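You operate a simulated robot arm through the tools that you are given. There is no shell and no other tool.

Carry out the task below with a simulated two-armed robot. There is one attempt and no reset: what you move stays moved.

JOB
Wipe up the spill on the sideboard top with the pink cloth and put it back.

Only the result counts: the job must be done as asked and must still hold three seconds after the hand-in. Knocking over, shifting, dropping, spilling or breaking anything else fails it. Flat cloth is picked up by pressing the open fingertips on it (5 to 10 N) and closing them slowly along it; thin cloth reads only 2 to 8 mm in the jaws.

ROBOT AND FRAMES
Two 6-joint arms with two-finger parallel grippers on one trunk, on a base that moves. Base frame: it is fixed to the floor where the robot stands at the start and does not move with it; the origin is under the middle of the robot, x ahead of it, y to its left, z up. Readings come in mm, degrees, newtons and seconds.
The left shoulder is at the start at [60, 141, 824], the right one opposite. With the tool pointing down near the work surface each hand reaches from about 260 to 680 mm from the robot's upright axis, wherever it stands, measured 20 degrees to its own side. Places, roughly: pink cloth [500, -2200, 900]. Payload 3.43 kg a hand.
Tool frame (each hand has its own): the origin (TCP) lies between the finger pads and is the grasp point; the fingertips stand 30 mm ahead of it; z points along the fingers, y is the line along which they close. The gripper opens to 94 mm. The fingers are 28 mm wide and 10 mm thick; the gripper's body (50 by 96 mm) begins 55 mm behind the TCP.
Orientation is that of the tool frame in the base frame, as a unit quaternion [w, x, y, z]. With the fingers straight down and closing along the base's y, the tool's x points along the base's -x, its y along +y and its z along -z.

CONTROLS
- The arms move only by the tool move_arm. It takes "left_deltas", "right_deltas" or both (then of equal length, played together; a hand with none holds still); each is a list of rows, each a list of 7 numbers: the shift along the base's x, y, z in units of 20 mm (1.0 is 20 mm), then the turn, a rotation vector about the base's x, y, z in units of 8 degrees (1.0 is 8 degrees), then the opening, from 0 (shut) to 1 (fully open). In form: [[x, y, z, ax, ay, az, hand], ...]. A call has 1 to 20 rows; each row shifts and turns the commanded pose from where the row before left it. A call with a number of a shift or a turn outside -1 to 1 is refused whole. Rows are played at 5 a second. More than 50 mm and 8.6 degrees between two rows, or a gripper value outside its range, and nothing of the call is played. A pose out of reach is approached as far as the arm can. The call stops where the force on the tool passes 40 N (or 10 N more than at its start, if that is more) or the arm is blocked; 0.2 s more then pass. Each finger travels about 153 mm/s and halts on what it meets, pressing with about 32 N; the grip force reading is that of the motor and also rises with nothing between the fingers. The clock runs only during rows and for 0.2 s after the last one: add rows that do not move to give the fingers time. It gives the time, the measured TCP pose, the force on the tool (base axes), the opening and the grip force at its end, in the units of the frame above (readings bear some noise), with the torque about the TCP (base axes, N m) and any sound that the robot's microphone picked up.
- Cameras (640 x 400 px; columns grow to the right, rows downward): "scene" is now at [141.9, -12.9, 1434.8]; the picture's right is [-0.17, -0.99, 0.00], its down [-0.65, 0.11, -0.75] and it looks along [0.74, -0.13, -0.66] (base axes); focal length 259 px, centre (320, 200). "left" rides on the left gripper at [76, -14, -102] in its tool frame; the picture's right is [0.18, 0.98, 0.00], its down [-0.75, 0.14, -0.64] and it looks along [-0.63, 0.12, 0.77] (tool axes); focal length 243 px, centre (320, 200). "right" rides on the right gripper at [76, 14, -103] in its tool frame; the picture's right is [-0.18, 0.98, 0.00], its down [-0.75, -0.14, -0.64] and it looks along [-0.63, -0.12, 0.77] (tool axes); focal length 243 px, centre (320, 200). There is no depth. A picture from a camera that has moved, and an enlarged one, comes with that camera's place and axes in the base frame and with its lens.
- snapshot(camera): a new picture of that camera. No time passes.
- slide_trunk(by): slides the trunk up (or, below 0, down) by that many mm; the arms and the scene camera ride with it, the base frame stays. It gives what a move gives, with no picture.
- roll_base(legs): drives the robot by 1 to 6 legs, each [ahead, left, turn to the left] in mm, mm and degrees, along the robot's own axes; the way and the turn of a leg run together, so that a leg with both is an arc; at most 1500 mm and 180 degrees a leg. The arms and the cameras ride along, it lands a little off, and it stops where it bumps. It gives what a move gives.
- head_to(pan, tilt): turns the head with the scene camera to pan (to the left, within 86 degrees either way) and tilt (down, from -29 to 69), counted from straight ahead of the robot. It gives what a move gives.
- inspect(camera, box): a new picture of the part [left, top, right, bottom] of that camera's present view, enlarged. No time passes.
- hand_in(): hands the job in; it is judged then, once.

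Places have to be worked out from the pictures, the camera data and where the tool is seen. Open the grippers and draw the arms clear of the work before you hand the job in, unless the task says otherwise.

The tools are called as a command line: name --argument value ..., lists and objects as JSON in quotes. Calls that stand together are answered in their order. move_arm: Moves the arms, as the interface text tells. Its arguments: {"type":"object","properties":{"left_deltas":{"type":"array"},"right_deltas":{"type":"array"}},"required":[]} The other tools are called the same way: slide_trunk (by) moves the trunk up or down; roll_base (legs) drives the base; head_to (pan, tilt) turns the head that bears the scene camera; snapshot (camera) takes a picture; inspect (camera, box) takes an enlarged picture of a part of a camera's view; hand_in () hands the job in.

At the start:

```text
time_s: 0.0
left_tcp_pos: [392.5, 142.2, 1018.8]
left_ee_rot: [0.0, 0.001, 1.0, -0.001]
left_contact_force: [0.2, -0.4, -0.4]
left_torque: [-0.01, 0.0, 0.02]
left_grip_width: 94.2
left_gripper_force: 0.1
right_tcp_pos: [399.0, -131.9, 1109.5]
right_ee_rot: [0.0, 0.001, 1.0, 0.0]
right_contact_force: [0.3, -0.5, 0.3]
right_torque: [-0.01, 0.03, -0.02]
right_grip_width: 94.0
right_gripper_force: 0.1
trunk travel left (down, up): [-400.0, 190.0]
robot x, y, heading: [0.4, -1.4, -0.2]
head pan, tilt (commanded): [-9.7, 41.1]
```

scene: 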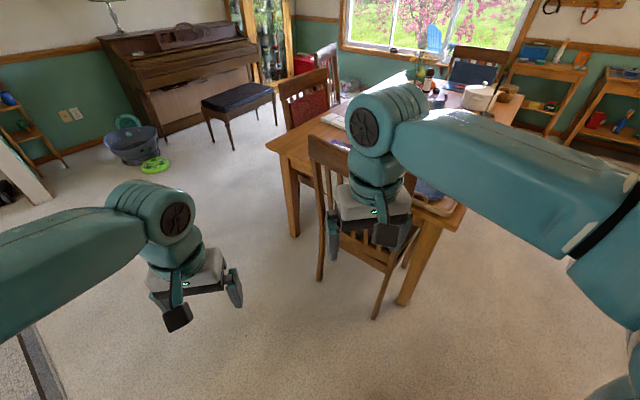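
right: 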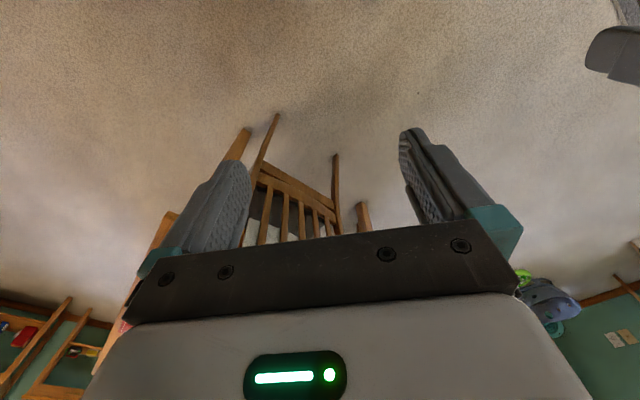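
left: 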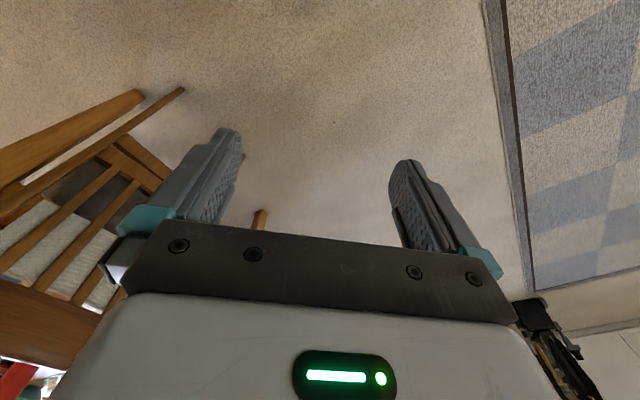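

The cloth is about 2.2 m to my right, outside this view. I'll turn the head to the right and look.

head_to --pan -75 --tilt 20

```text
time_s: 1.4
left_tcp_pos: [392.0, 141.5, 1019.6]
left_ee_rot: [0.001, 0.002, 1.0, 0.0]
left_contact_force: [0.0, 0.1, 0.7]
left_torque: [0.02, 0.04, 0.0]
left_grip_width: 93.9
left_gripper_force: 0.0
right_tcp_pos: [399.2, -132.0, 1109.5]
right_ee_rot: [0.001, 0.002, 1.0, 0.0]
right_contact_force: [-0.1, 0.8, 0.1]
right_torque: [-0.01, 0.0, 0.02]
right_grip_width: 94.0
right_gripper_force: 0.0
trunk travel left (down, up): [-400.0, 190.0]
robot x, y, heading: [-1.3, 0.2, -0.0]
head pan, tilt (commanded): [-75.0, 20.0]
```

The head is turned to the right; I take a picture to see the sideboard.

snapshot --camera "scene"

```text
taken
camera scene: at [82.7, -88.8, 1467.9], right [-0.97, -0.26, 0.0], down [-0.09, 0.33, -0.94], along [0.24, -0.91, -0.34], focal length 259 px, centre (320, 200)
```

scene: 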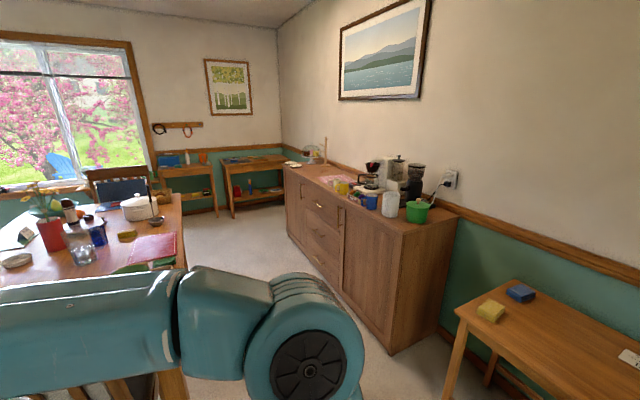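

The sideboard stands along the right-hand wall with several items on top. I enlarge that part.

inspect --camera "scene" --box '[270, 130, 470, 255]'

inspect --camera "scene" --box '[440, 240, 640, 400]'

```text
3.20 times, centred on (370, 192) of scene
camera zoom: at [82.7, -88.8, 1467.9], right [-0.97, -0.26, 0.0], down [-0.09, 0.33, -0.94], along [0.24, -0.91, -0.34], focal length 828 px, centre (160, 224)
```

zoom: 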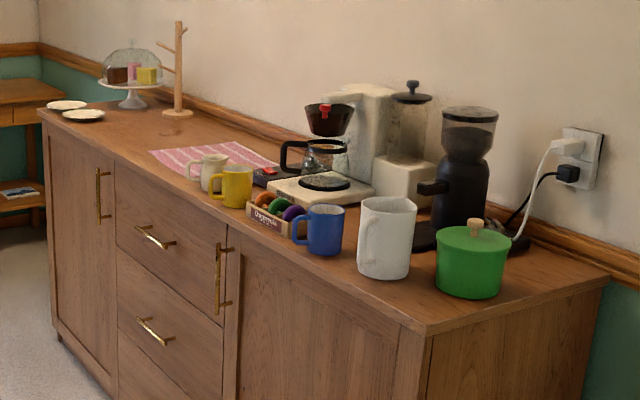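

```text
2.50 times, centred on (540, 320) of scene
camera zoom: at [82.7, -88.8, 1467.9], right [-0.97, -0.26, 0.0], down [-0.09, 0.33, -0.94], along [0.24, -0.91, -0.34], focal length 647 px, centre (-230, -100)
```

zoom: 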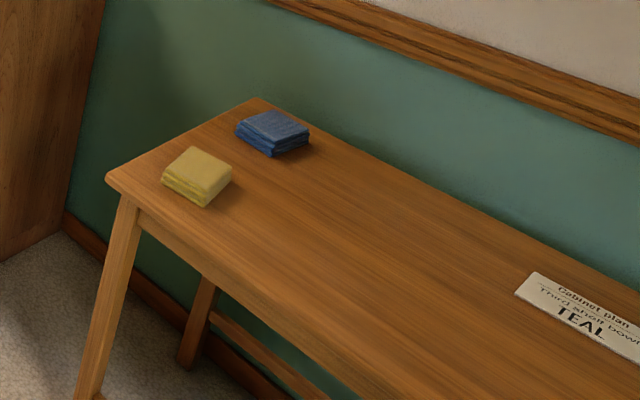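

The sideboard runs diagonally: front edge from about (-25,-1266) to (1150,-2570), the pink striped cloth about halfway along, and a brownish mark further left that may be the spill. Before driving I look around to check the free floor.

head_to --pan -86 --tilt 50

snapshot --camera "scene"

head_to --pan -40 --tilt 45

snapshot --camera "scene"

```text
time_s: 2.3
left_tcp_pos: [392.2, 141.6, 1019.2]
left_ee_rot: [0.0, 0.002, 1.0, -0.001]
left_contact_force: [-0.3, 0.3, 0.5]
left_torque: [-0.02, -0.01, -0.01]
left_grip_width: 94.1
left_gripper_force: 0.0
right_tcp_pos: [398.3, -131.0, 1109.2]
right_ee_rot: [0.0, 0.002, 1.0, 0.0]
right_contact_force: [0.1, -0.7, 0.3]
right_torque: [0.02, -0.03, -0.03]
right_grip_width: 93.8
right_gripper_force: 0.0
trunk travel left (down, up): [-400.0, 190.0]
robot x, y, heading: [3.2, 2.2, 0.1]
head pan, tilt (commanded): [-85.9, 50.0]
```

```text
taken
camera scene: at [64.0, -75.6, 1422.4], right [-1.0, -0.07, 0.0], down [-0.05, 0.76, -0.64], along [0.05, -0.64, -0.77], focal length 259 px, centre (320, 200)
```

scene: 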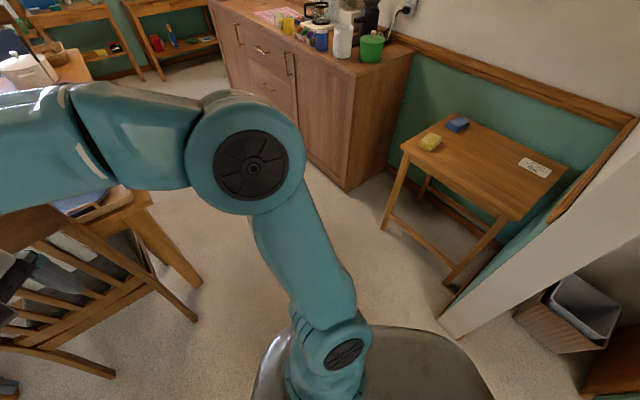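

```text
time_s: 3.4
left_tcp_pos: [392.0, 141.5, 1018.5]
left_ee_rot: [0.001, 0.001, 1.0, -0.001]
left_contact_force: [-0.2, 0.0, 0.4]
left_torque: [0.03, 0.0, -0.02]
left_grip_width: 93.6
left_gripper_force: 0.0
right_tcp_pos: [397.9, -131.7, 1109.5]
right_ee_rot: [0.0, 0.001, 1.0, 0.0]
right_contact_force: [0.7, 1.5, -0.1]
right_torque: [0.0, 0.0, 0.04]
right_grip_width: 93.9
right_gripper_force: 0.0
trunk travel left (down, up): [-400.0, 190.0]
robot x, y, heading: [1.9, -2.4, 0.1]
head pan, tilt (commanded): [-40.0, 45.0]
```

```text
taken
camera scene: at [120.6, -51.1, 1429.3], right [-0.64, -0.77, 0.0], down [-0.54, 0.46, -0.71], along [0.54, -0.45, -0.71], focal length 259 px, centre (320, 200)
```

scene: 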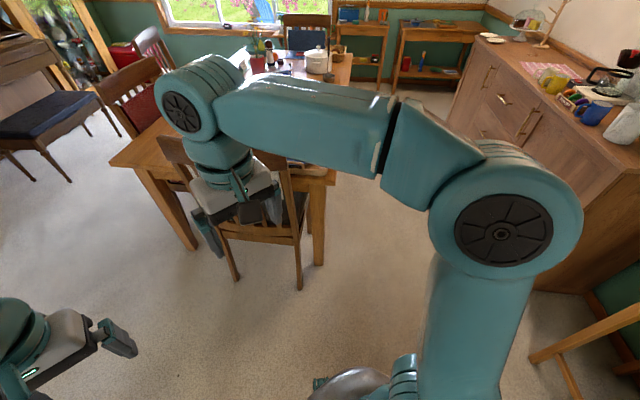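

The robot's base shows at the bottom; I need its footprint before entering the aisle, so I look steeply down at several pans.

head_to --pan -86 --tilt 69

snapshot --camera "scene"

head_to --pan 86 --tilt 60

snapshot --camera "scene"

head_to --pan 0 --tilt 69

snapshot --camera "scene"

```text
time_s: 4.6
left_tcp_pos: [392.5, 142.2, 1018.9]
left_ee_rot: [0.002, 0.002, 1.0, -0.001]
left_contact_force: [0.1, -0.7, 0.2]
left_torque: [-0.02, -0.02, -0.04]
left_grip_width: 94.1
left_gripper_force: 0.1
right_tcp_pos: [399.0, -130.3, 1108.9]
right_ee_rot: [0.001, 0.002, 1.0, -0.001]
right_contact_force: [-0.5, 0.1, -0.1]
right_torque: [-0.02, 0.01, -0.03]
right_grip_width: 94.2
right_gripper_force: 0.0
trunk travel left (down, up): [-400.0, 190.0]
robot x, y, heading: [-1.1, 0.1, -0.1]
head pan, tilt (commanded): [-85.9, 68.8]
```

```text
taken
camera scene: at [62.5, -54.6, 1400.4], right [-1.0, -0.07, 0.0], down [-0.07, 0.93, -0.36], along [0.03, -0.36, -0.93], focal length 259 px, centre (320, 200)
```

scene: 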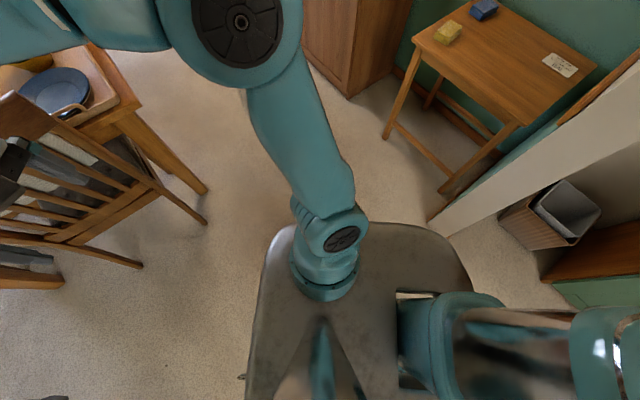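

```text
time_s: 7.2
left_tcp_pos: [392.8, 142.0, 1019.1]
left_ee_rot: [0.001, 0.002, 1.0, -0.001]
left_contact_force: [0.0, -0.5, -0.6]
left_torque: [-0.02, 0.0, 0.01]
left_grip_width: 94.1
left_gripper_force: 0.0
right_tcp_pos: [398.7, -130.3, 1109.4]
right_ee_rot: [0.0, 0.001, 1.0, 0.0]
right_contact_force: [0.5, -0.1, 1.0]
right_torque: [-0.04, -0.03, -0.01]
right_grip_width: 94.1
right_gripper_force: 0.0
trunk travel left (down, up): [-400.0, 190.0]
robot x, y, heading: [0.1, -4.0, 0.2]
head pan, tilt (commanded): [85.9, 60.0]
```

```text
taken
camera scene: at [63.2, 67.7, 1409.8], right [1.0, -0.07, 0.0], down [-0.06, -0.86, -0.5], along [0.04, 0.5, -0.87], focal length 259 px, centre (320, 200)
```

scene: 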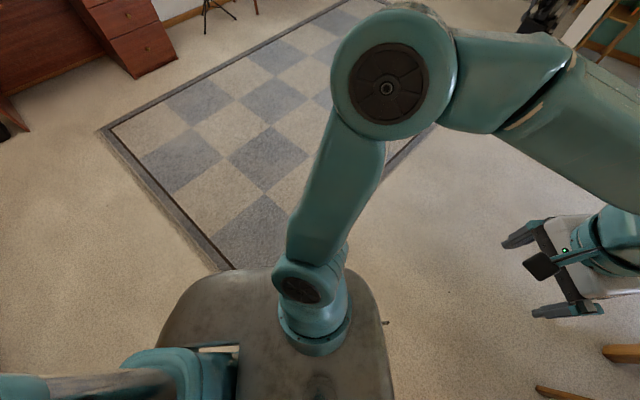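

```text
time_s: 8.8
left_tcp_pos: [392.5, 141.9, 1019.7]
left_ee_rot: [0.001, 0.001, 1.0, -0.001]
left_contact_force: [-0.5, 0.6, 0.0]
left_torque: [0.01, -0.05, 0.01]
left_grip_width: 94.0
left_gripper_force: 0.0
right_tcp_pos: [399.4, -131.0, 1109.5]
right_ee_rot: [0.0, 0.002, 1.0, 0.0]
right_contact_force: [-0.2, -0.9, -0.3]
right_torque: [-0.01, 0.0, -0.02]
right_grip_width: 94.2
right_gripper_force: 0.1
trunk travel left (down, up): [-400.0, 190.0]
robot x, y, heading: [-2.1, 1.0, 0.1]
head pan, tilt (commanded): [0.0, 68.8]
```

```text
taken
camera scene: at [114.3, 1.3, 1400.4], right [0.0, -1.0, 0.0], down [-0.93, 0.0, -0.36], along [0.36, 0.0, -0.93], focal length 259 px, centre (320, 200)
```

scene: 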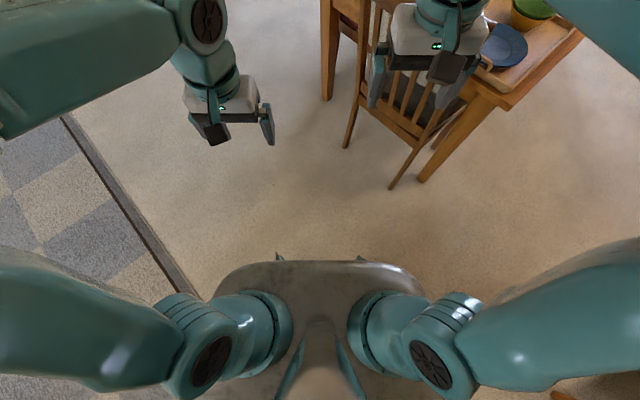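

The trunk plate reaches about 200 mm ahead and 300 mm behind the axis, and the aisle between sideboard and dining table is about 950 mm wide. I raise the trunk so the hands clear everything, then draw the hands in.

slide_trunk --by 190

move_arm --left_deltas '[[-1, 0, 0, 0, 0, 0, 1], [-1, 0, 0, 0, 0, 0, 1], [-1, 0, 0, 0, 0, 0, 1], [-1, 0, 0, 0, 0, 0, 1]]' --right_deltas '[[-1, 0, 0, 0, 0, 0, 1], [-1, 0, 0, 0, 0, 0, 1], [-1, 0, 0, 0, 0, 0, 1], [-1, 0, 0, 0, 0, 0, 1]]'

```text
time_s: 10.8
left_tcp_pos: [392.7, 142.5, 1209.0]
left_ee_rot: [0.0, 0.002, 1.0, -0.001]
left_contact_force: [-0.3, 1.1, 0.3]
left_torque: [0.03, 0.01, -0.02]
left_grip_width: 94.1
left_gripper_force: 0.1
right_tcp_pos: [398.6, -130.8, 1298.8]
right_ee_rot: [0.001, 0.002, 1.0, 0.0]
right_contact_force: [0.0, -0.3, 0.6]
right_torque: [0.02, -0.04, 0.0]
right_grip_width: 93.8
right_gripper_force: 0.1
trunk travel left (down, up): [-590.0, 0.0]
robot x, y, heading: [0.6, 2.5, 0.2]
head pan, tilt (commanded): [0.0, 68.8]
```

```text
time_s: 11.8
left_tcp_pos: [309.5, 141.9, 1208.9]
left_ee_rot: [0.002, 0.002, 1.0, -0.001]
left_contact_force: [0.4, -0.4, -0.2]
left_torque: [0.0, 0.0, -0.01]
left_grip_width: 94.1
left_gripper_force: 0.0
right_tcp_pos: [315.9, -131.0, 1299.9]
right_ee_rot: [0.002, 0.002, 1.0, 0.0]
right_contact_force: [-0.1, 0.4, 0.0]
right_torque: [0.02, -0.01, -0.02]
right_grip_width: 94.2
right_gripper_force: 0.2
trunk travel left (down, up): [-590.0, 0.0]
robot x, y, heading: [0.5, 2.8, -0.1]
head pan, tilt (commanded): [0.0, 68.8]
```

Hands are drawn in. I turn right about 137 degrees near the start spot so that the robot will face the sideboard, then look.

roll_base --legs '[[100, 0, 0], [0, 0, -137]]'

head_to --pan 50 --tilt 25

snapshot --camera "scene"

```text
time_s: 28.9
left_tcp_pos: [-36.7, -315.2, 1207.6]
left_ee_rot: [-0.002, 0.935, 0.356, -0.001]
left_contact_force: [0.4, 0.1, 0.2]
left_torque: [-0.01, 0.03, -0.02]
left_grip_width: 94.1
left_gripper_force: 0.1
right_tcp_pos: [-225.3, -116.3, 1298.7]
right_ee_rot: [0.0, 0.935, 0.356, 0.0]
right_contact_force: [-1.1, -0.1, 0.3]
right_torque: [0.01, 0.0, 0.0]
right_grip_width: 94.2
right_gripper_force: 0.1
trunk travel left (down, up): [-590.0, 0.0]
robot x, y, heading: [100.4, 0.7, -138.0]
head pan, tilt (commanded): [0.0, 68.8]
```

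```text
time_s: 30.1
left_tcp_pos: [-37.9, -314.5, 1207.4]
left_ee_rot: [-0.001, 0.935, 0.355, 0.0]
left_contact_force: [0.2, 0.0, -1.2]
left_torque: [0.01, 0.04, -0.01]
left_grip_width: 94.0
left_gripper_force: 0.1
right_tcp_pos: [-225.7, -115.1, 1299.1]
right_ee_rot: [0.0, 0.934, 0.357, -0.001]
right_contact_force: [0.7, -1.0, -0.4]
right_torque: [-0.01, 0.02, -0.02]
right_grip_width: 94.1
right_gripper_force: 0.2
trunk travel left (down, up): [-590.0, 0.0]
robot x, y, heading: [99.6, 3.6, -138.1]
head pan, tilt (commanded): [50.0, 25.0]
```

```text
taken
camera scene: at [56.1, -131.0, 1649.8], right [-1.0, -0.03, 0.0], down [-0.01, 0.42, -0.91], along [0.03, -0.91, -0.42], focal length 259 px, centre (320, 200)
```

scene: 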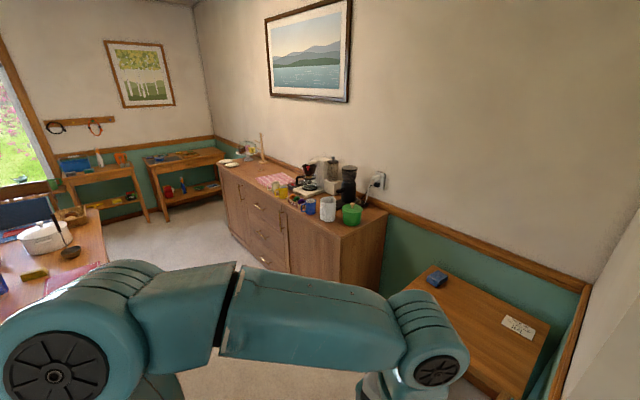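

The view agrees with my estimate (sideboard corner near (-20,-1280)). I go ahead-left into the lane first, then strafe left part of the way along the aisle and look again.

roll_base --legs '[[450, 400, 0], [0, 500, 0]]'

snapshot --camera "scene"

```text
time_s: 42.9
left_tcp_pos: [224.0, -1293.8, 1208.2]
left_ee_rot: [0.0, 0.936, 0.351, -0.001]
left_contact_force: [0.3, 0.6, -0.2]
left_torque: [0.01, 0.01, 0.01]
left_grip_width: 93.9
left_gripper_force: 0.0
right_tcp_pos: [37.3, -1092.7, 1298.9]
right_ee_rot: [0.0, 0.936, 0.352, 0.0]
right_contact_force: [0.5, 0.5, 0.2]
right_torque: [0.0, 0.01, -0.01]
right_grip_width: 93.9
right_gripper_force: 0.1
trunk travel left (down, up): [-590.0, 0.0]
robot x, y, heading: [364.0, -982.5, -138.7]
head pan, tilt (commanded): [50.0, 25.0]
```

```text
taken
camera scene: at [321.2, -1112.2, 1649.8], right [-1.0, -0.02, 0.0], down [-0.01, 0.42, -0.91], along [0.02, -0.91, -0.42], focal length 259 px, centre (320, 200)
```

scene: 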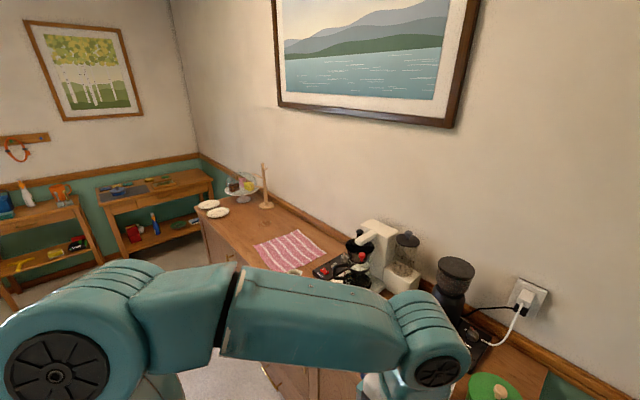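

Now at about 50 mm along, 480 mm out from the sideboard front. I enlarge the cloth region to find the spill.

inspect --camera "scene" --box '[185, 150, 425, 300]'

```text
2.67 times, centred on (305, 225) of scene
camera zoom: at [321.2, -1112.2, 1649.8], right [-1.0, -0.02, 0.0], down [-0.01, 0.42, -0.91], along [0.02, -0.91, -0.42], focal length 690 px, centre (360, 133)
```

zoom: 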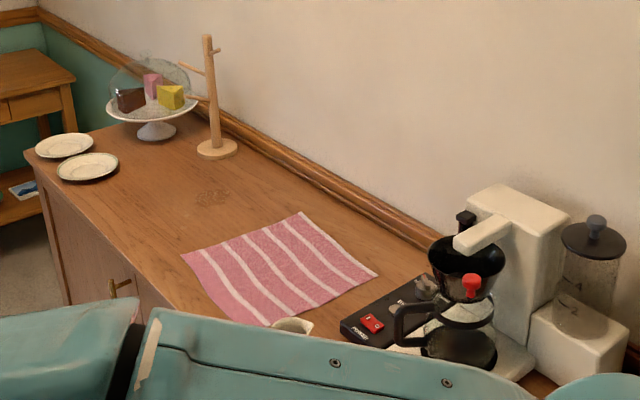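

The spill is a faint brown ring around (665,-2402); the cloth's corners are near (676,-2185), (472,-2339), (313,-2130), (494,-1992). I check the aisle on my left before strafing on.

head_to --pan 86 --tilt 40

snapshot --camera "scene"

```text
time_s: 43.9
left_tcp_pos: [224.4, -1294.9, 1207.7]
left_ee_rot: [0.0, 0.936, 0.351, 0.0]
left_contact_force: [-0.7, -0.3, -0.7]
left_torque: [0.01, 0.01, 0.0]
left_grip_width: 94.0
left_gripper_force: 0.0
right_tcp_pos: [37.9, -1093.0, 1298.0]
right_ee_rot: [-0.001, 0.937, 0.351, 0.0]
right_contact_force: [0.0, 0.1, 1.0]
right_torque: [0.01, 0.03, -0.03]
right_grip_width: 94.1
right_gripper_force: 0.0
trunk travel left (down, up): [-590.0, 0.0]
robot x, y, heading: [364.4, -984.4, -138.8]
head pan, tilt (commanded): [85.9, 40.0]
```

```text
taken
camera scene: at [369.2, -1087.9, 1626.5], right [-0.8, -0.6, 0.0], down [-0.39, 0.51, -0.77], along [0.46, -0.61, -0.64], focal length 259 px, centre (320, 200)
```

scene: 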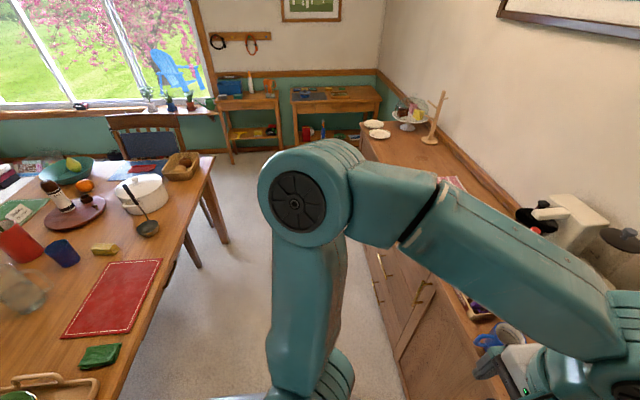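

The aisle is clear to the far end (dining table edge stays about 950 mm off the sideboard). I strafe left 1100 mm to stand opposite the cloth and spill.

roll_base --legs '[[0, 600, 0], [0, 500, 0]]'

head_to --pan 0 --tilt 45

snapshot --camera "scene"

```text
time_s: 58.5
left_tcp_pos: [941.4, -2126.1, 1207.1]
left_ee_rot: [0.001, 0.938, 0.346, -0.001]
left_contact_force: [-0.8, -0.1, -0.1]
left_torque: [-0.01, 0.01, -0.01]
left_grip_width: 93.9
left_gripper_force: 0.0
right_tcp_pos: [757.6, -1924.3, 1298.6]
right_ee_rot: [0.0, 0.938, 0.347, 0.001]
right_contact_force: [-0.4, -1.1, -0.8]
right_torque: [0.0, 0.01, 0.04]
right_grip_width: 94.1
right_gripper_force: 0.1
trunk travel left (down, up): [-590.0, 0.0]
robot x, y, heading: [1090.1, -1815.2, -139.2]
head pan, tilt (commanded): [85.9, 40.0]
```

```text
time_s: 60.1
left_tcp_pos: [941.3, -2127.3, 1207.8]
left_ee_rot: [-0.001, 0.938, 0.346, -0.001]
left_contact_force: [-0.5, 0.3, 0.6]
left_torque: [-0.02, 0.02, -0.01]
left_grip_width: 93.8
left_gripper_force: 0.0
right_tcp_pos: [757.3, -1925.6, 1298.1]
right_ee_rot: [0.0, 0.938, 0.346, 0.0]
right_contact_force: [0.3, 1.0, -0.4]
right_torque: [0.04, 0.0, 0.02]
right_grip_width: 94.1
right_gripper_force: 0.0
trunk travel left (down, up): [-590.0, 0.0]
robot x, y, heading: [1089.5, -1820.5, -139.2]
head pan, tilt (commanded): [0.0, 45.0]
```

```text
taken
camera scene: at [977.7, -1907.8, 1619.3], right [-0.65, 0.76, 0.0], down [0.54, 0.46, -0.71], along [-0.54, -0.46, -0.71], focal length 259 px, centre (320, 200)
```

scene: 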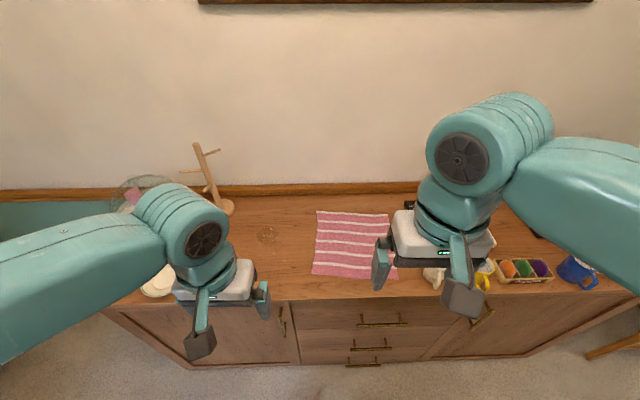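

I'm facing the sideboard squarely, its front edge about 460 mm ahead; the cloth lies right of centre and the spill ring left of it at roughly (675,-2402). I move about 130 mm closer and 100 mm to the right so the left hand can reach both.

roll_base --legs '[[130, -100, 0]]'

snapshot --camera "scene"

snapshot --camera "left"

```text
time_s: 62.4
left_tcp_pos: [779.9, -2139.3, 1207.6]
left_ee_rot: [-0.003, 0.938, 0.347, -0.001]
left_contact_force: [0.3, -0.6, -0.2]
left_torque: [0.04, -0.01, -0.03]
left_grip_width: 94.1
left_gripper_force: 0.2
right_tcp_pos: [596.8, -1936.9, 1297.2]
right_ee_rot: [-0.002, 0.938, 0.347, 0.0]
right_contact_force: [0.2, -0.4, -0.1]
right_torque: [0.06, -0.02, -0.01]
right_grip_width: 94.3
right_gripper_force: 0.0
trunk travel left (down, up): [-590.0, 0.0]
robot x, y, heading: [918.9, -1827.5, -139.2]
head pan, tilt (commanded): [0.0, 45.0]
```

```text
taken
camera scene: at [812.5, -1921.8, 1619.0], right [-0.65, 0.76, 0.0], down [0.54, 0.46, -0.71], along [-0.54, -0.46, -0.71], focal length 259 px, centre (320, 200)
```

scene: 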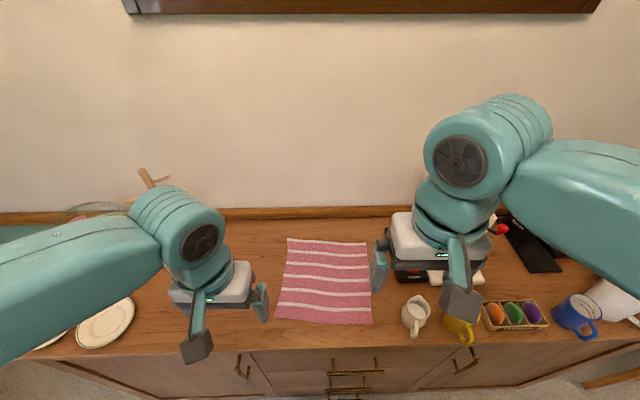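

```text
taken
camera left: at [828.2, -2079.4, 1310.2], right [0.78, -0.63, 0.0], down [-0.48, -0.6, 0.64], along [-0.4, -0.5, -0.77], focal length 243 px, centre (320, 200)
```

left: 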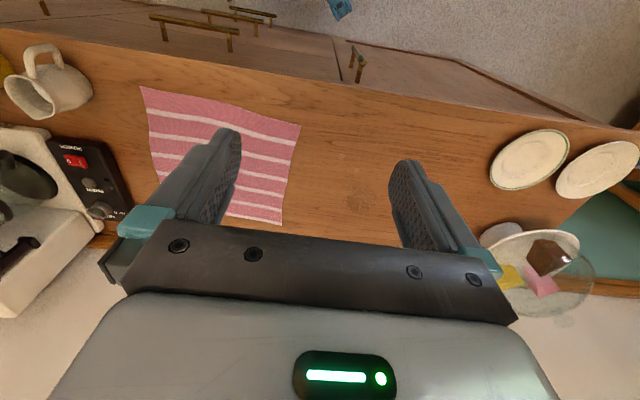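

The base is at (919,-1827), and I now see the cream jug, yellow mug, scale and coffee maker to the cloth's right. I enlarge the left wrist view between the fingers to see the spill and the cloth's neighbourhood.

inspect --camera "left" --box '[230, 90, 430, 230]'

inspect --camera "scene" --box '[250, 210, 500, 350]'

snapshot --camera "right"

```text
2.86 times, centred on (330, 160) of left
camera zoom: at [828.2, -2079.4, 1310.2], right [0.78, -0.63, 0.0], down [-0.48, -0.6, 0.64], along [-0.4, -0.5, -0.77], focal length 693 px, centre (291, 314)
```

zoom: 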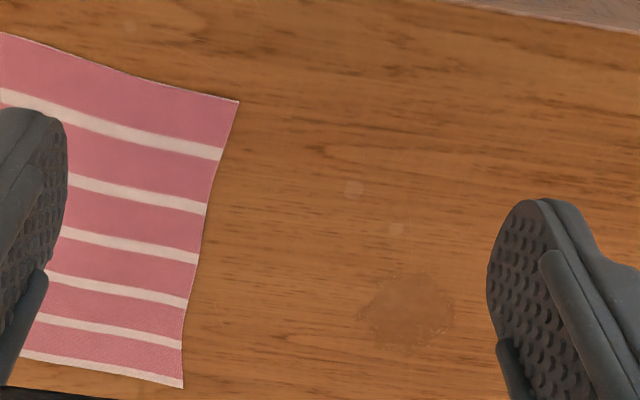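

```text
2.56 times, centred on (375, 280) of scene
camera zoom: at [812.5, -1921.8, 1619.0], right [-0.65, 0.76, 0.0], down [0.54, 0.46, -0.71], along [-0.54, -0.46, -0.71], focal length 662 px, centre (179, -5)
```

zoom: 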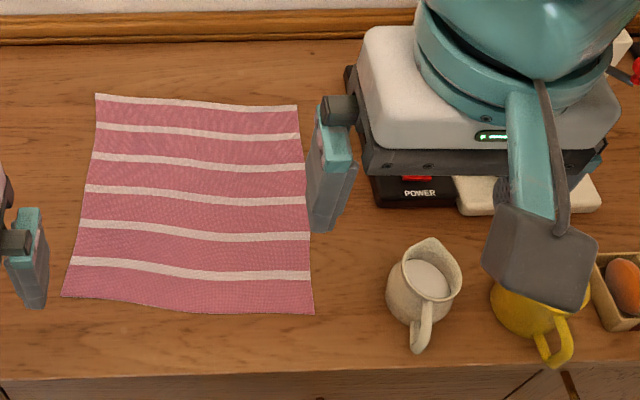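

```text
taken
camera right: at [664.2, -1900.1, 1399.2], right [0.5, -0.87, 0.0], down [-0.66, -0.39, 0.64], along [-0.56, -0.32, -0.77], focal length 243 px, centre (320, 200)
```

right: 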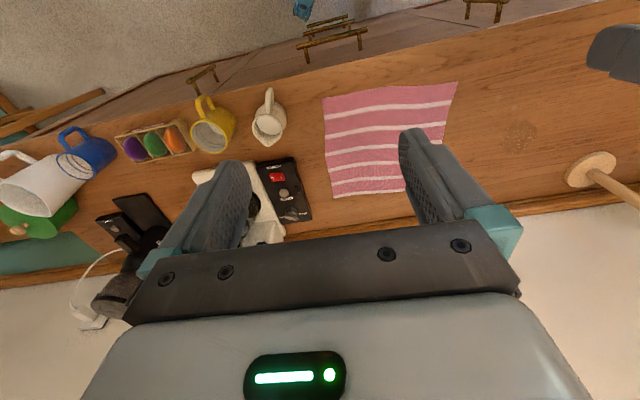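

The spill blob (about 75 mm across) is at about (690,-2401), with two small drops nearer the front at about (717,-2290) and (719,-2332). I bring the left hand, half open, above the cloth's left part near (556,-2240).

move_arm --left_deltas '[[-0.935, -0.42, -0.42, 0, 0, 0, 0.53], [-0.935, -0.42, -0.42, 0, 0, 0, 0.53], [-0.935, -0.42, -0.42, 0, 0, 0, 0.53], [-0.935, -0.42, -0.42, 0, 0, 0, 0.53], [-0.935, -0.42, -0.42, 0, 0, 0, 0.53], [-0.935, -0.42, -0.42, 0, 0, 0, 0.53], [-0.935, -0.42, -0.42, 0, 0, 0, 0.53], [-0.935, -0.42, -0.42, 0, 0, 0, 0.53], [-0.935, -0.42, -0.42, 0, 0, 0, 0.53], [-0.935, -0.42, -0.42, 0, 0, 0, 0.53], [-0.935, -0.42, -0.42, 0, 0, 0, 0.53], [-0.935, -0.42, -0.42, 0, 0, 0, 0.53]]'

snapshot --camera "left"

snapshot --camera "scene"

```text
time_s: 65.0
left_tcp_pos: [551.7, -2238.5, 1106.6]
left_ee_rot: [-0.001, 0.938, 0.347, 0.0]
left_contact_force: [-0.3, 0.0, 0.8]
left_torque: [0.04, 0.01, -0.01]
left_grip_width: 49.7
left_gripper_force: 0.0
right_tcp_pos: [592.4, -1935.1, 1296.6]
right_ee_rot: [-0.001, 0.938, 0.347, 0.001]
right_contact_force: [-0.8, -0.6, -1.0]
right_torque: [0.02, -0.05, -0.01]
right_grip_width: 94.0
right_gripper_force: 0.0
trunk travel left (down, up): [-590.0, 0.0]
robot x, y, heading: [919.9, -1823.7, -139.3]
head pan, tilt (commanded): [0.0, 45.0]
```

```text
taken
camera left: at [600.5, -2177.3, 1209.7], right [0.78, -0.63, 0.0], down [-0.48, -0.6, 0.64], along [-0.4, -0.5, -0.77], focal length 243 px, centre (320, 200)
```

left: 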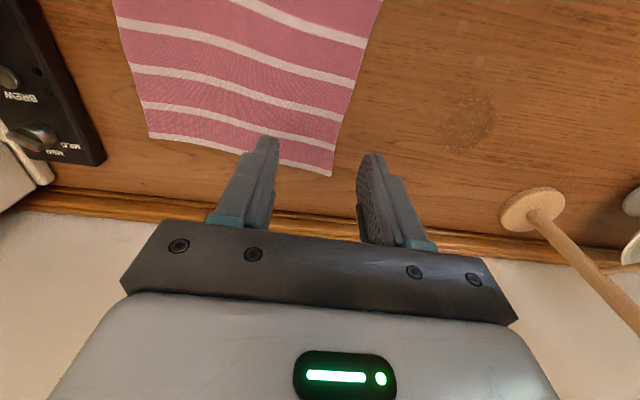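

```text
taken
camera scene: at [808.8, -1918.4, 1619.0], right [-0.65, 0.76, 0.0], down [0.54, 0.46, -0.71], along [-0.53, -0.46, -0.71], focal length 259 px, centre (320, 200)
```

scene: 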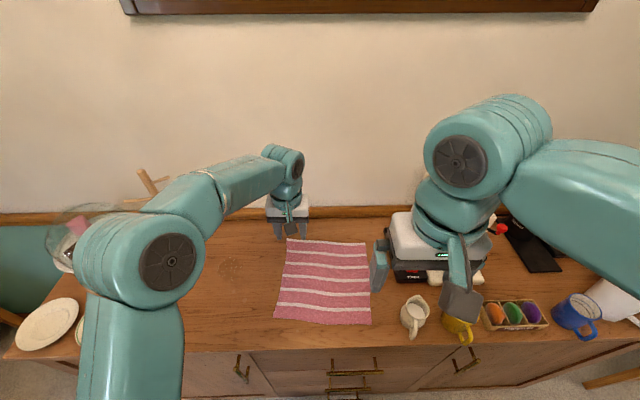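

The point below the tool projects onto the cloth about 44 mm inside its left edge, as wanted. I lower the hand to about 15 mm above the top.

move_arm --left_deltas '[[0, 0, -1, 0, 0, 0, 0.53], [0, 0, -1, 0, 0, 0, 0.53], [0, 0, -1, 0, 0, 0, 0.53], [0, 0, -1, 0, 0, 0, 0.53], [0, 0, -1, 0, 0, 0, 0.53], [0, 0, -1, 0, 0, 0, 0.53], [0, 0, -1, 0, 0, 0, 0.53], [0, 0, -0.9, 0, 0, 0, 0.53]]'

snapshot --camera "left"

inspect --camera "scene" --box '[200, 180, 440, 340]'

```text
time_s: 66.8
left_tcp_pos: [555.5, -2235.0, 950.9]
left_ee_rot: [0.0, 0.938, 0.346, -0.001]
left_contact_force: [0.1, -0.2, -0.3]
left_torque: [-0.02, 0.01, -0.01]
left_grip_width: 49.7
left_gripper_force: 0.0
right_tcp_pos: [596.1, -1933.4, 1298.7]
right_ee_rot: [0.0, 0.938, 0.346, 0.001]
right_contact_force: [0.4, -1.1, -0.6]
right_torque: [0.0, 0.03, 0.0]
right_grip_width: 94.3
right_gripper_force: 0.1
trunk travel left (down, up): [-590.0, 0.0]
robot x, y, heading: [920.7, -1824.5, -139.3]
head pan, tilt (commanded): [0.0, 45.0]
```

```text
taken
camera left: at [602.8, -2175.3, 1052.7], right [0.78, -0.63, 0.0], down [-0.48, -0.6, 0.64], along [-0.4, -0.5, -0.77], focal length 243 px, centre (320, 200)
```

left: 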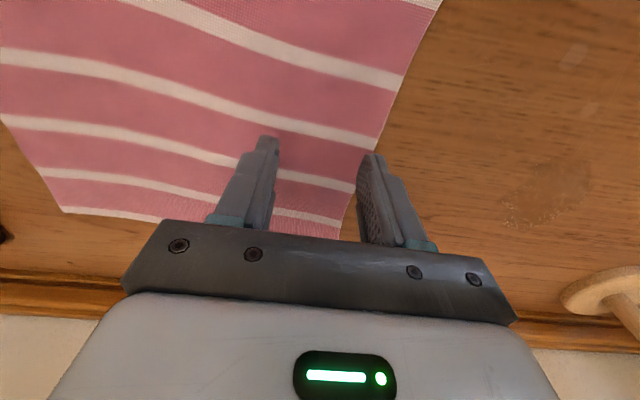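

```text
2.50 times, centred on (320, 260) of scene
camera zoom: at [811.5, -1915.5, 1619.4], right [-0.65, 0.76, 0.0], down [0.54, 0.46, -0.71], along [-0.54, -0.46, -0.71], focal length 647 px, centre (320, 50)
```

zoom: 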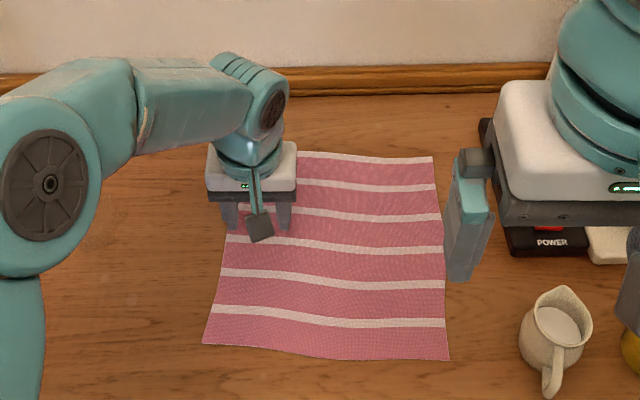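

Both fingertips are above cloth, the outer one about 10 mm inside the edge. I shift 10 mm further inward and lower another 16 mm, then feel for the surface.

move_arm --left_deltas '[[-0.33, 0.38, -0.3, 0, 0, 0, 0.53], [0, 0, -0.25, 0, 0, 0, 0.53], [0, 0, -0.25, 0, 0, 0, 0.53]]'

```text
time_s: 67.6
left_tcp_pos: [546.7, -2227.6, 934.1]
left_ee_rot: [0.0, 0.938, 0.347, 0.0]
left_contact_force: [-0.8, 0.2, 0.1]
left_torque: [0.02, -0.02, 0.0]
left_grip_width: 49.7
left_gripper_force: 0.1
right_tcp_pos: [594.2, -1934.8, 1299.2]
right_ee_rot: [0.0, 0.938, 0.346, 0.0]
right_contact_force: [-0.3, 0.3, -0.3]
right_torque: [0.02, -0.02, -0.03]
right_grip_width: 94.1
right_gripper_force: 0.1
trunk travel left (down, up): [-590.0, 0.0]
robot x, y, heading: [916.9, -1824.0, -139.6]
head pan, tilt (commanded): [0.0, 45.0]
```

No contact yet at 934 mm. I lower in 1 mm rows, a few at a time.

move_arm --left_deltas '[[0, 0, -0.05, 0, 0, 0, 0.53], [0, 0, -0.05, 0, 0, 0, 0.53], [0, 0, -0.05, 0, 0, 0, 0.53]]'

```text
time_s: 68.4
left_tcp_pos: [548.0, -2228.2, 931.0]
left_ee_rot: [0.0, 0.938, 0.347, -0.002]
left_contact_force: [0.3, -0.7, 0.0]
left_torque: [0.0, -0.03, 0.06]
left_grip_width: 49.7
left_gripper_force: 0.1
right_tcp_pos: [595.4, -1933.1, 1299.6]
right_ee_rot: [-0.001, 0.938, 0.346, 0.0]
right_contact_force: [-1.0, -0.7, 0.6]
right_torque: [0.03, 0.02, -0.02]
right_grip_width: 93.9
right_gripper_force: 0.0
trunk travel left (down, up): [-590.0, 0.0]
robot x, y, heading: [921.6, -1822.6, -139.4]
head pan, tilt (commanded): [0.0, 45.0]
```

Still free; I go on down 1 mm at a time.

move_arm --left_deltas '[[0, 0, -0.05, 0, 0, 0, 0.53], [0, 0, -0.05, 0, 0, 0, 0.53]]'

```text
time_s: 69.0
left_tcp_pos: [547.1, -2227.1, 928.1]
left_ee_rot: [0.0, 0.938, 0.347, 0.0]
left_contact_force: [0.0, -0.4, 0.0]
left_torque: [0.04, 0.02, -0.01]
left_grip_width: 49.7
left_gripper_force: 0.0
right_tcp_pos: [594.5, -1934.0, 1297.4]
right_ee_rot: [0.001, 0.938, 0.347, 0.0]
right_contact_force: [0.3, -0.1, 0.6]
right_torque: [-0.02, -0.01, 0.05]
right_grip_width: 94.1
right_gripper_force: 0.0
trunk travel left (down, up): [-590.0, 0.0]
robot x, y, heading: [921.1, -1825.2, -139.2]
head pan, tilt (commanded): [0.0, 45.0]
```

No contact at 928 yet, so the top lies a bit lower than 898. I continue.

move_arm --left_deltas '[[0, 0, -0.05, 0, 0, 0, 0.53], [0, 0, -0.05, 0, 0, 0, 0.53], [0, 0, -0.05, 0, 0, 0, 0.53]]'

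inspect --camera "left" --box '[200, 90, 440, 250]'

```text
time_s: 69.8
left_tcp_pos: [547.5, -2229.2, 925.8]
left_ee_rot: [0.0, 0.938, 0.347, -0.002]
left_contact_force: [0.2, 0.2, 0.2]
left_torque: [0.01, 0.01, -0.01]
left_grip_width: 50.1
left_gripper_force: 0.1
right_tcp_pos: [595.2, -1933.8, 1298.5]
right_ee_rot: [0.0, 0.938, 0.347, -0.001]
right_contact_force: [-0.6, -0.7, -0.3]
right_torque: [0.01, 0.01, -0.01]
right_grip_width: 94.1
right_gripper_force: 0.0
trunk travel left (down, up): [-590.0, 0.0]
robot x, y, heading: [918.0, -1825.1, -139.4]
head pan, tilt (commanded): [0.0, 45.0]
```

```text
2.50 times, centred on (320, 170) of left
camera zoom: at [595.6, -2168.0, 1028.0], right [0.78, -0.63, 0.0], down [-0.48, -0.6, 0.64], along [-0.4, -0.5, -0.77], focal length 606 px, centre (320, 275)
```

zoom: 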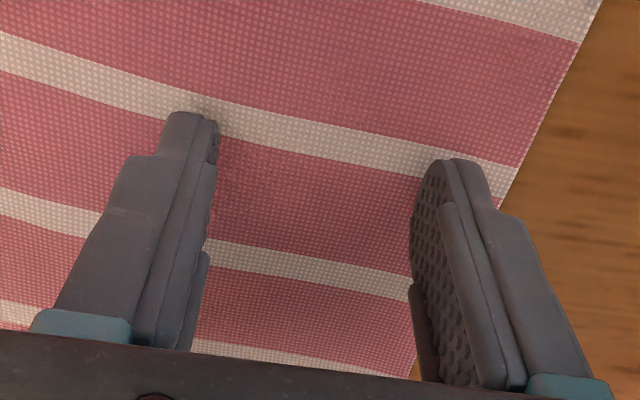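

The tips are very near the cloth now, with slight shadows showing. I continue down 1 mm per row.

move_arm --left_deltas '[[0, 0, -0.05, 0, 0, 0, 0.53], [0, 0, -0.05, 0, 0, 0, 0.53]]'

```text
time_s: 70.4
left_tcp_pos: [546.9, -2228.7, 923.5]
left_ee_rot: [0.0, 0.938, 0.348, -0.001]
left_contact_force: [-0.6, 0.8, -0.3]
left_torque: [0.0, 0.0, 0.03]
left_grip_width: 49.8
left_gripper_force: 0.0
right_tcp_pos: [595.8, -1932.6, 1297.7]
right_ee_rot: [0.0, 0.938, 0.347, 0.0]
right_contact_force: [0.2, 0.2, 0.5]
right_torque: [0.02, -0.01, -0.01]
right_grip_width: 94.0
right_gripper_force: 0.1
trunk travel left (down, up): [-590.0, 0.0]
robot x, y, heading: [921.6, -1822.5, -139.3]
head pan, tilt (commanded): [0.0, 45.0]
```

Still no force; two more millimetres.

move_arm --left_deltas '[[0, 0, -0.05, 0, 0, 0, 0.53], [0, 0, -0.05, 0, 0, 0, 0.53]]'

```text
time_s: 71.0
left_tcp_pos: [547.9, -2228.7, 921.4]
left_ee_rot: [0.0, 0.938, 0.346, -0.001]
left_contact_force: [0.2, 0.1, -0.7]
left_torque: [0.0, -0.02, -0.01]
left_grip_width: 49.6
left_gripper_force: 0.1
right_tcp_pos: [595.1, -1933.2, 1298.4]
right_ee_rot: [0.0, 0.938, 0.347, 0.001]
right_contact_force: [-0.2, 0.1, -0.7]
right_torque: [0.0, 0.02, -0.01]
right_grip_width: 94.0
right_gripper_force: 0.0
trunk travel left (down, up): [-590.0, 0.0]
robot x, y, heading: [916.5, -1825.3, -139.3]
head pan, tilt (commanded): [0.0, 45.0]
```

No contact at 921 (tips at about 891). I keep stepping down.

move_arm --left_deltas '[[0, 0, -0.05, 0, 0, 0, 0.53], [0, 0, -0.05, 0, 0, 0, 0.53]]'

inspect --camera "left" --box '[200, 90, 440, 250]'

```text
time_s: 71.6
left_tcp_pos: [549.1, -2229.5, 918.6]
left_ee_rot: [0.0, 0.938, 0.347, 0.0]
left_contact_force: [-0.1, 0.2, 0.6]
left_torque: [0.01, 0.02, 0.04]
left_grip_width: 49.9
left_gripper_force: 0.0
right_tcp_pos: [594.8, -1933.4, 1298.5]
right_ee_rot: [0.0, 0.938, 0.346, 0.0]
right_contact_force: [0.2, 0.9, -0.8]
right_torque: [-0.03, -0.03, -0.03]
right_grip_width: 94.1
right_gripper_force: 0.1
trunk travel left (down, up): [-590.0, 0.0]
robot x, y, heading: [921.6, -1824.2, -139.2]
head pan, tilt (commanded): [0.0, 45.0]
```

```text
2.50 times, centred on (320, 170) of left
camera zoom: at [595.9, -2168.6, 1022.0], right [0.78, -0.63, 0.0], down [-0.48, -0.6, 0.64], along [-0.4, -0.5, -0.77], focal length 606 px, centre (320, 275)
```

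zoom: 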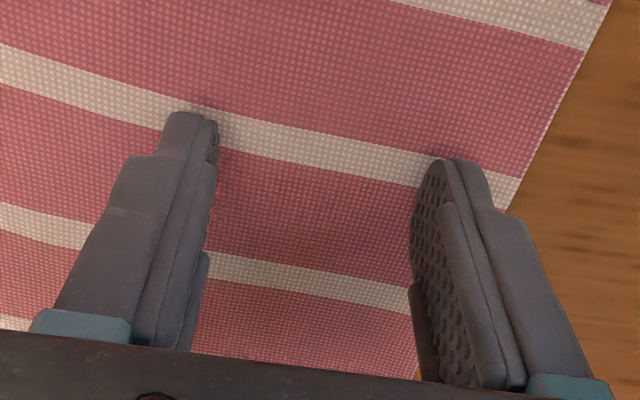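

Shadows touch the tips almost fully; I continue two millimetres more.

move_arm --left_deltas '[[0, 0, -0.05, 0, 0, 0, 0.53], [0, 0, -0.05, 0, 0, 0, 0.53]]'

```text
time_s: 72.2
left_tcp_pos: [547.3, -2229.1, 917.7]
left_ee_rot: [0.0, 0.938, 0.346, 0.0]
left_contact_force: [1.8, -0.3, -0.2]
left_torque: [0.02, -0.04, -0.01]
left_grip_width: 50.4
left_gripper_force: 0.1
right_tcp_pos: [595.0, -1933.1, 1299.1]
right_ee_rot: [0.0, 0.938, 0.347, 0.0]
right_contact_force: [0.2, 0.0, -0.4]
right_torque: [-0.01, 0.03, 0.01]
right_grip_width: 94.1
right_gripper_force: 0.0
trunk travel left (down, up): [-590.0, 0.0]
robot x, y, heading: [920.6, -1822.9, -139.2]
head pan, tilt (commanded): [0.0, 45.0]
```

No clear force yet at 917.5; again down.

move_arm --left_deltas '[[0, 0, -0.05, 0, 0, 0, 0.53], [0, 0, -0.05, 0, 0, 0, 0.53]]'

```text
time_s: 72.8
left_tcp_pos: [547.8, -2229.1, 916.4]
left_ee_rot: [-0.001, 0.938, 0.347, -0.001]
left_contact_force: [-0.4, 0.2, 0.1]
left_torque: [0.03, 0.0, 0.02]
left_grip_width: 49.7
left_gripper_force: 0.1
right_tcp_pos: [594.0, -1933.8, 1298.8]
right_ee_rot: [0.001, 0.938, 0.347, 0.0]
right_contact_force: [-0.3, -0.4, 0.0]
right_torque: [0.01, 0.03, -0.01]
right_grip_width: 94.1
right_gripper_force: 0.0
trunk travel left (down, up): [-590.0, 0.0]
robot x, y, heading: [921.3, -1827.7, -139.4]
head pan, tilt (commanded): [0.0, 45.0]
```

Still free at about 916; two more millimetres.

move_arm --left_deltas '[[0, 0, -0.05, 0, 0, 0, 0.53], [0, 0, -0.05, 0, 0, 0, 0.53]]'

```text
time_s: 73.4
left_tcp_pos: [547.5, -2229.0, 913.9]
left_ee_rot: [0.0, 0.938, 0.347, -0.001]
left_contact_force: [0.0, 0.6, 1.3]
left_torque: [0.01, 0.0, 0.02]
left_grip_width: 49.8
left_gripper_force: 0.1
right_tcp_pos: [594.5, -1933.4, 1298.2]
right_ee_rot: [0.0, 0.938, 0.347, 0.001]
right_contact_force: [-0.1, 0.3, -0.7]
right_torque: [-0.02, -0.01, 0.02]
right_grip_width: 93.8
right_gripper_force: 0.0
trunk travel left (down, up): [-590.0, 0.0]
robot x, y, heading: [914.2, -1826.7, -139.2]
head pan, tilt (commanded): [0.0, 45.0]
```

A first hint of upward force (1.3 N). One more millimetre.

move_arm --left_deltas '[[0, 0, -0.05, 0, 0, 0, 0.53]]'

```text
time_s: 73.8
left_tcp_pos: [546.7, -2227.8, 912.1]
left_ee_rot: [0.0, 0.938, 0.347, -0.001]
left_contact_force: [-0.1, -1.0, 0.1]
left_torque: [0.03, -0.01, 0.03]
left_grip_width: 49.8
left_gripper_force: 0.0
right_tcp_pos: [594.5, -1934.3, 1298.4]
right_ee_rot: [0.0, 0.938, 0.347, -0.001]
right_contact_force: [-0.3, -0.9, 0.0]
right_torque: [-0.02, 0.01, -0.03]
right_grip_width: 93.9
right_gripper_force: 0.1
trunk travel left (down, up): [-590.0, 0.0]
robot x, y, heading: [921.5, -1823.6, -139.3]
head pan, tilt (commanded): [0.0, 45.0]
```

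That was noise. I continue two rows at a time and check with a picture.

move_arm --left_deltas '[[0, 0, -0.05, 0, 0, 0, 0.53], [0, 0, -0.05, 0, 0, 0, 0.53]]'

inspect --camera "left" --box '[200, 90, 440, 250]'

```text
time_s: 74.4
left_tcp_pos: [546.9, -2227.6, 912.0]
left_ee_rot: [-0.001, 0.938, 0.347, -0.001]
left_contact_force: [0.8, 0.4, 2.8]
left_torque: [-0.01, -0.04, 0.01]
left_grip_width: 49.9
left_gripper_force: 0.2
right_tcp_pos: [595.3, -1932.4, 1298.0]
right_ee_rot: [-0.001, 0.938, 0.347, 0.0]
right_contact_force: [-0.3, -0.1, -0.3]
right_torque: [-0.04, -0.03, -0.03]
right_grip_width: 94.1
right_gripper_force: 0.0
trunk travel left (down, up): [-590.0, 0.0]
robot x, y, heading: [918.2, -1827.7, -139.5]
head pan, tilt (commanded): [0.0, 45.0]
```

```text
2.50 times, centred on (320, 170) of left
camera zoom: at [595.5, -2168.4, 1013.8], right [0.78, -0.63, 0.0], down [-0.48, -0.6, 0.64], along [-0.4, -0.5, -0.77], focal length 606 px, centre (320, 275)
```

zoom: 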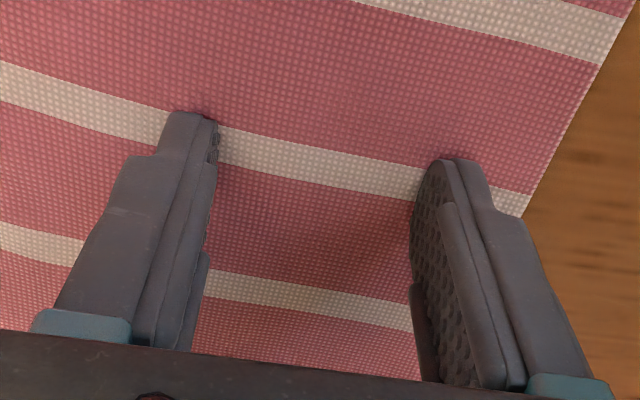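

Contact: 2.8 N at TCP z 912, so the top is at about 881 mm (I correct the spill estimate to about (675,-2415)). I press a little more to reach 5 to 10 N.

move_arm --left_deltas '[[0, 0, -0.05, 0, 0, 0, 0.53], [0, 0, -0.05, 0, 0, 0, 0.53]]'

```text
time_s: 75.0
left_tcp_pos: [548.3, -2228.8, 911.0]
left_ee_rot: [-0.001, 0.938, 0.346, -0.005]
left_contact_force: [-0.7, 2.4, 22.6]
left_torque: [-0.06, -0.28, 0.02]
left_grip_width: 49.8
left_gripper_force: 0.0
right_tcp_pos: [596.0, -1931.9, 1299.1]
right_ee_rot: [0.0, 0.938, 0.347, 0.0]
right_contact_force: [-0.4, 0.3, 0.3]
right_torque: [-0.03, -0.03, 0.01]
right_grip_width: 94.1
right_gripper_force: 0.0
trunk travel left (down, up): [-590.0, 0.0]
robot x, y, heading: [917.0, -1827.3, -139.3]
head pan, tilt (commanded): [0.0, 45.0]
```

22.6 N is too much (about 10 N per mm), so I back off 1.4 mm.

move_arm --left_deltas '[[0, 0, 0.07, 0, 0, 0, 0.53]]'

```text
time_s: 75.4
left_tcp_pos: [547.7, -2228.2, 912.3]
left_ee_rot: [-0.001, 0.938, 0.347, -0.001]
left_contact_force: [-2.4, 0.8, 18.1]
left_torque: [-0.11, -0.1, -0.05]
left_grip_width: 49.9
left_gripper_force: 0.2
right_tcp_pos: [594.9, -1931.7, 1299.0]
right_ee_rot: [-0.001, 0.938, 0.347, 0.0]
right_contact_force: [-1.0, 0.4, -0.2]
right_torque: [0.02, 0.0, 0.01]
right_grip_width: 94.2
right_gripper_force: 0.0
trunk travel left (down, up): [-590.0, 0.0]
robot x, y, heading: [918.1, -1825.4, -139.3]
head pan, tilt (commanded): [0.0, 45.0]
```

Still 18 N; I back off another millimetre.

move_arm --left_deltas '[[0, 0, 0.05, 0, 0, 0, 0.53], [0, 0, 0, 0, 0, 0, 0.53]]'

```text
time_s: 76.0
left_tcp_pos: [548.0, -2228.6, 910.7]
left_ee_rot: [0.001, 0.938, 0.347, 0.0]
left_contact_force: [-2.0, 0.2, 10.0]
left_torque: [-0.07, -0.04, -0.02]
left_grip_width: 50.0
left_gripper_force: 0.0
right_tcp_pos: [595.3, -1933.2, 1299.4]
right_ee_rot: [0.0, 0.938, 0.347, 0.001]
right_contact_force: [-1.0, -1.1, -0.3]
right_torque: [-0.03, -0.01, 0.0]
right_grip_width: 94.1
right_gripper_force: 0.0
trunk travel left (down, up): [-590.0, 0.0]
robot x, y, heading: [917.7, -1826.3, -139.4]
head pan, tilt (commanded): [0.0, 45.0]
```

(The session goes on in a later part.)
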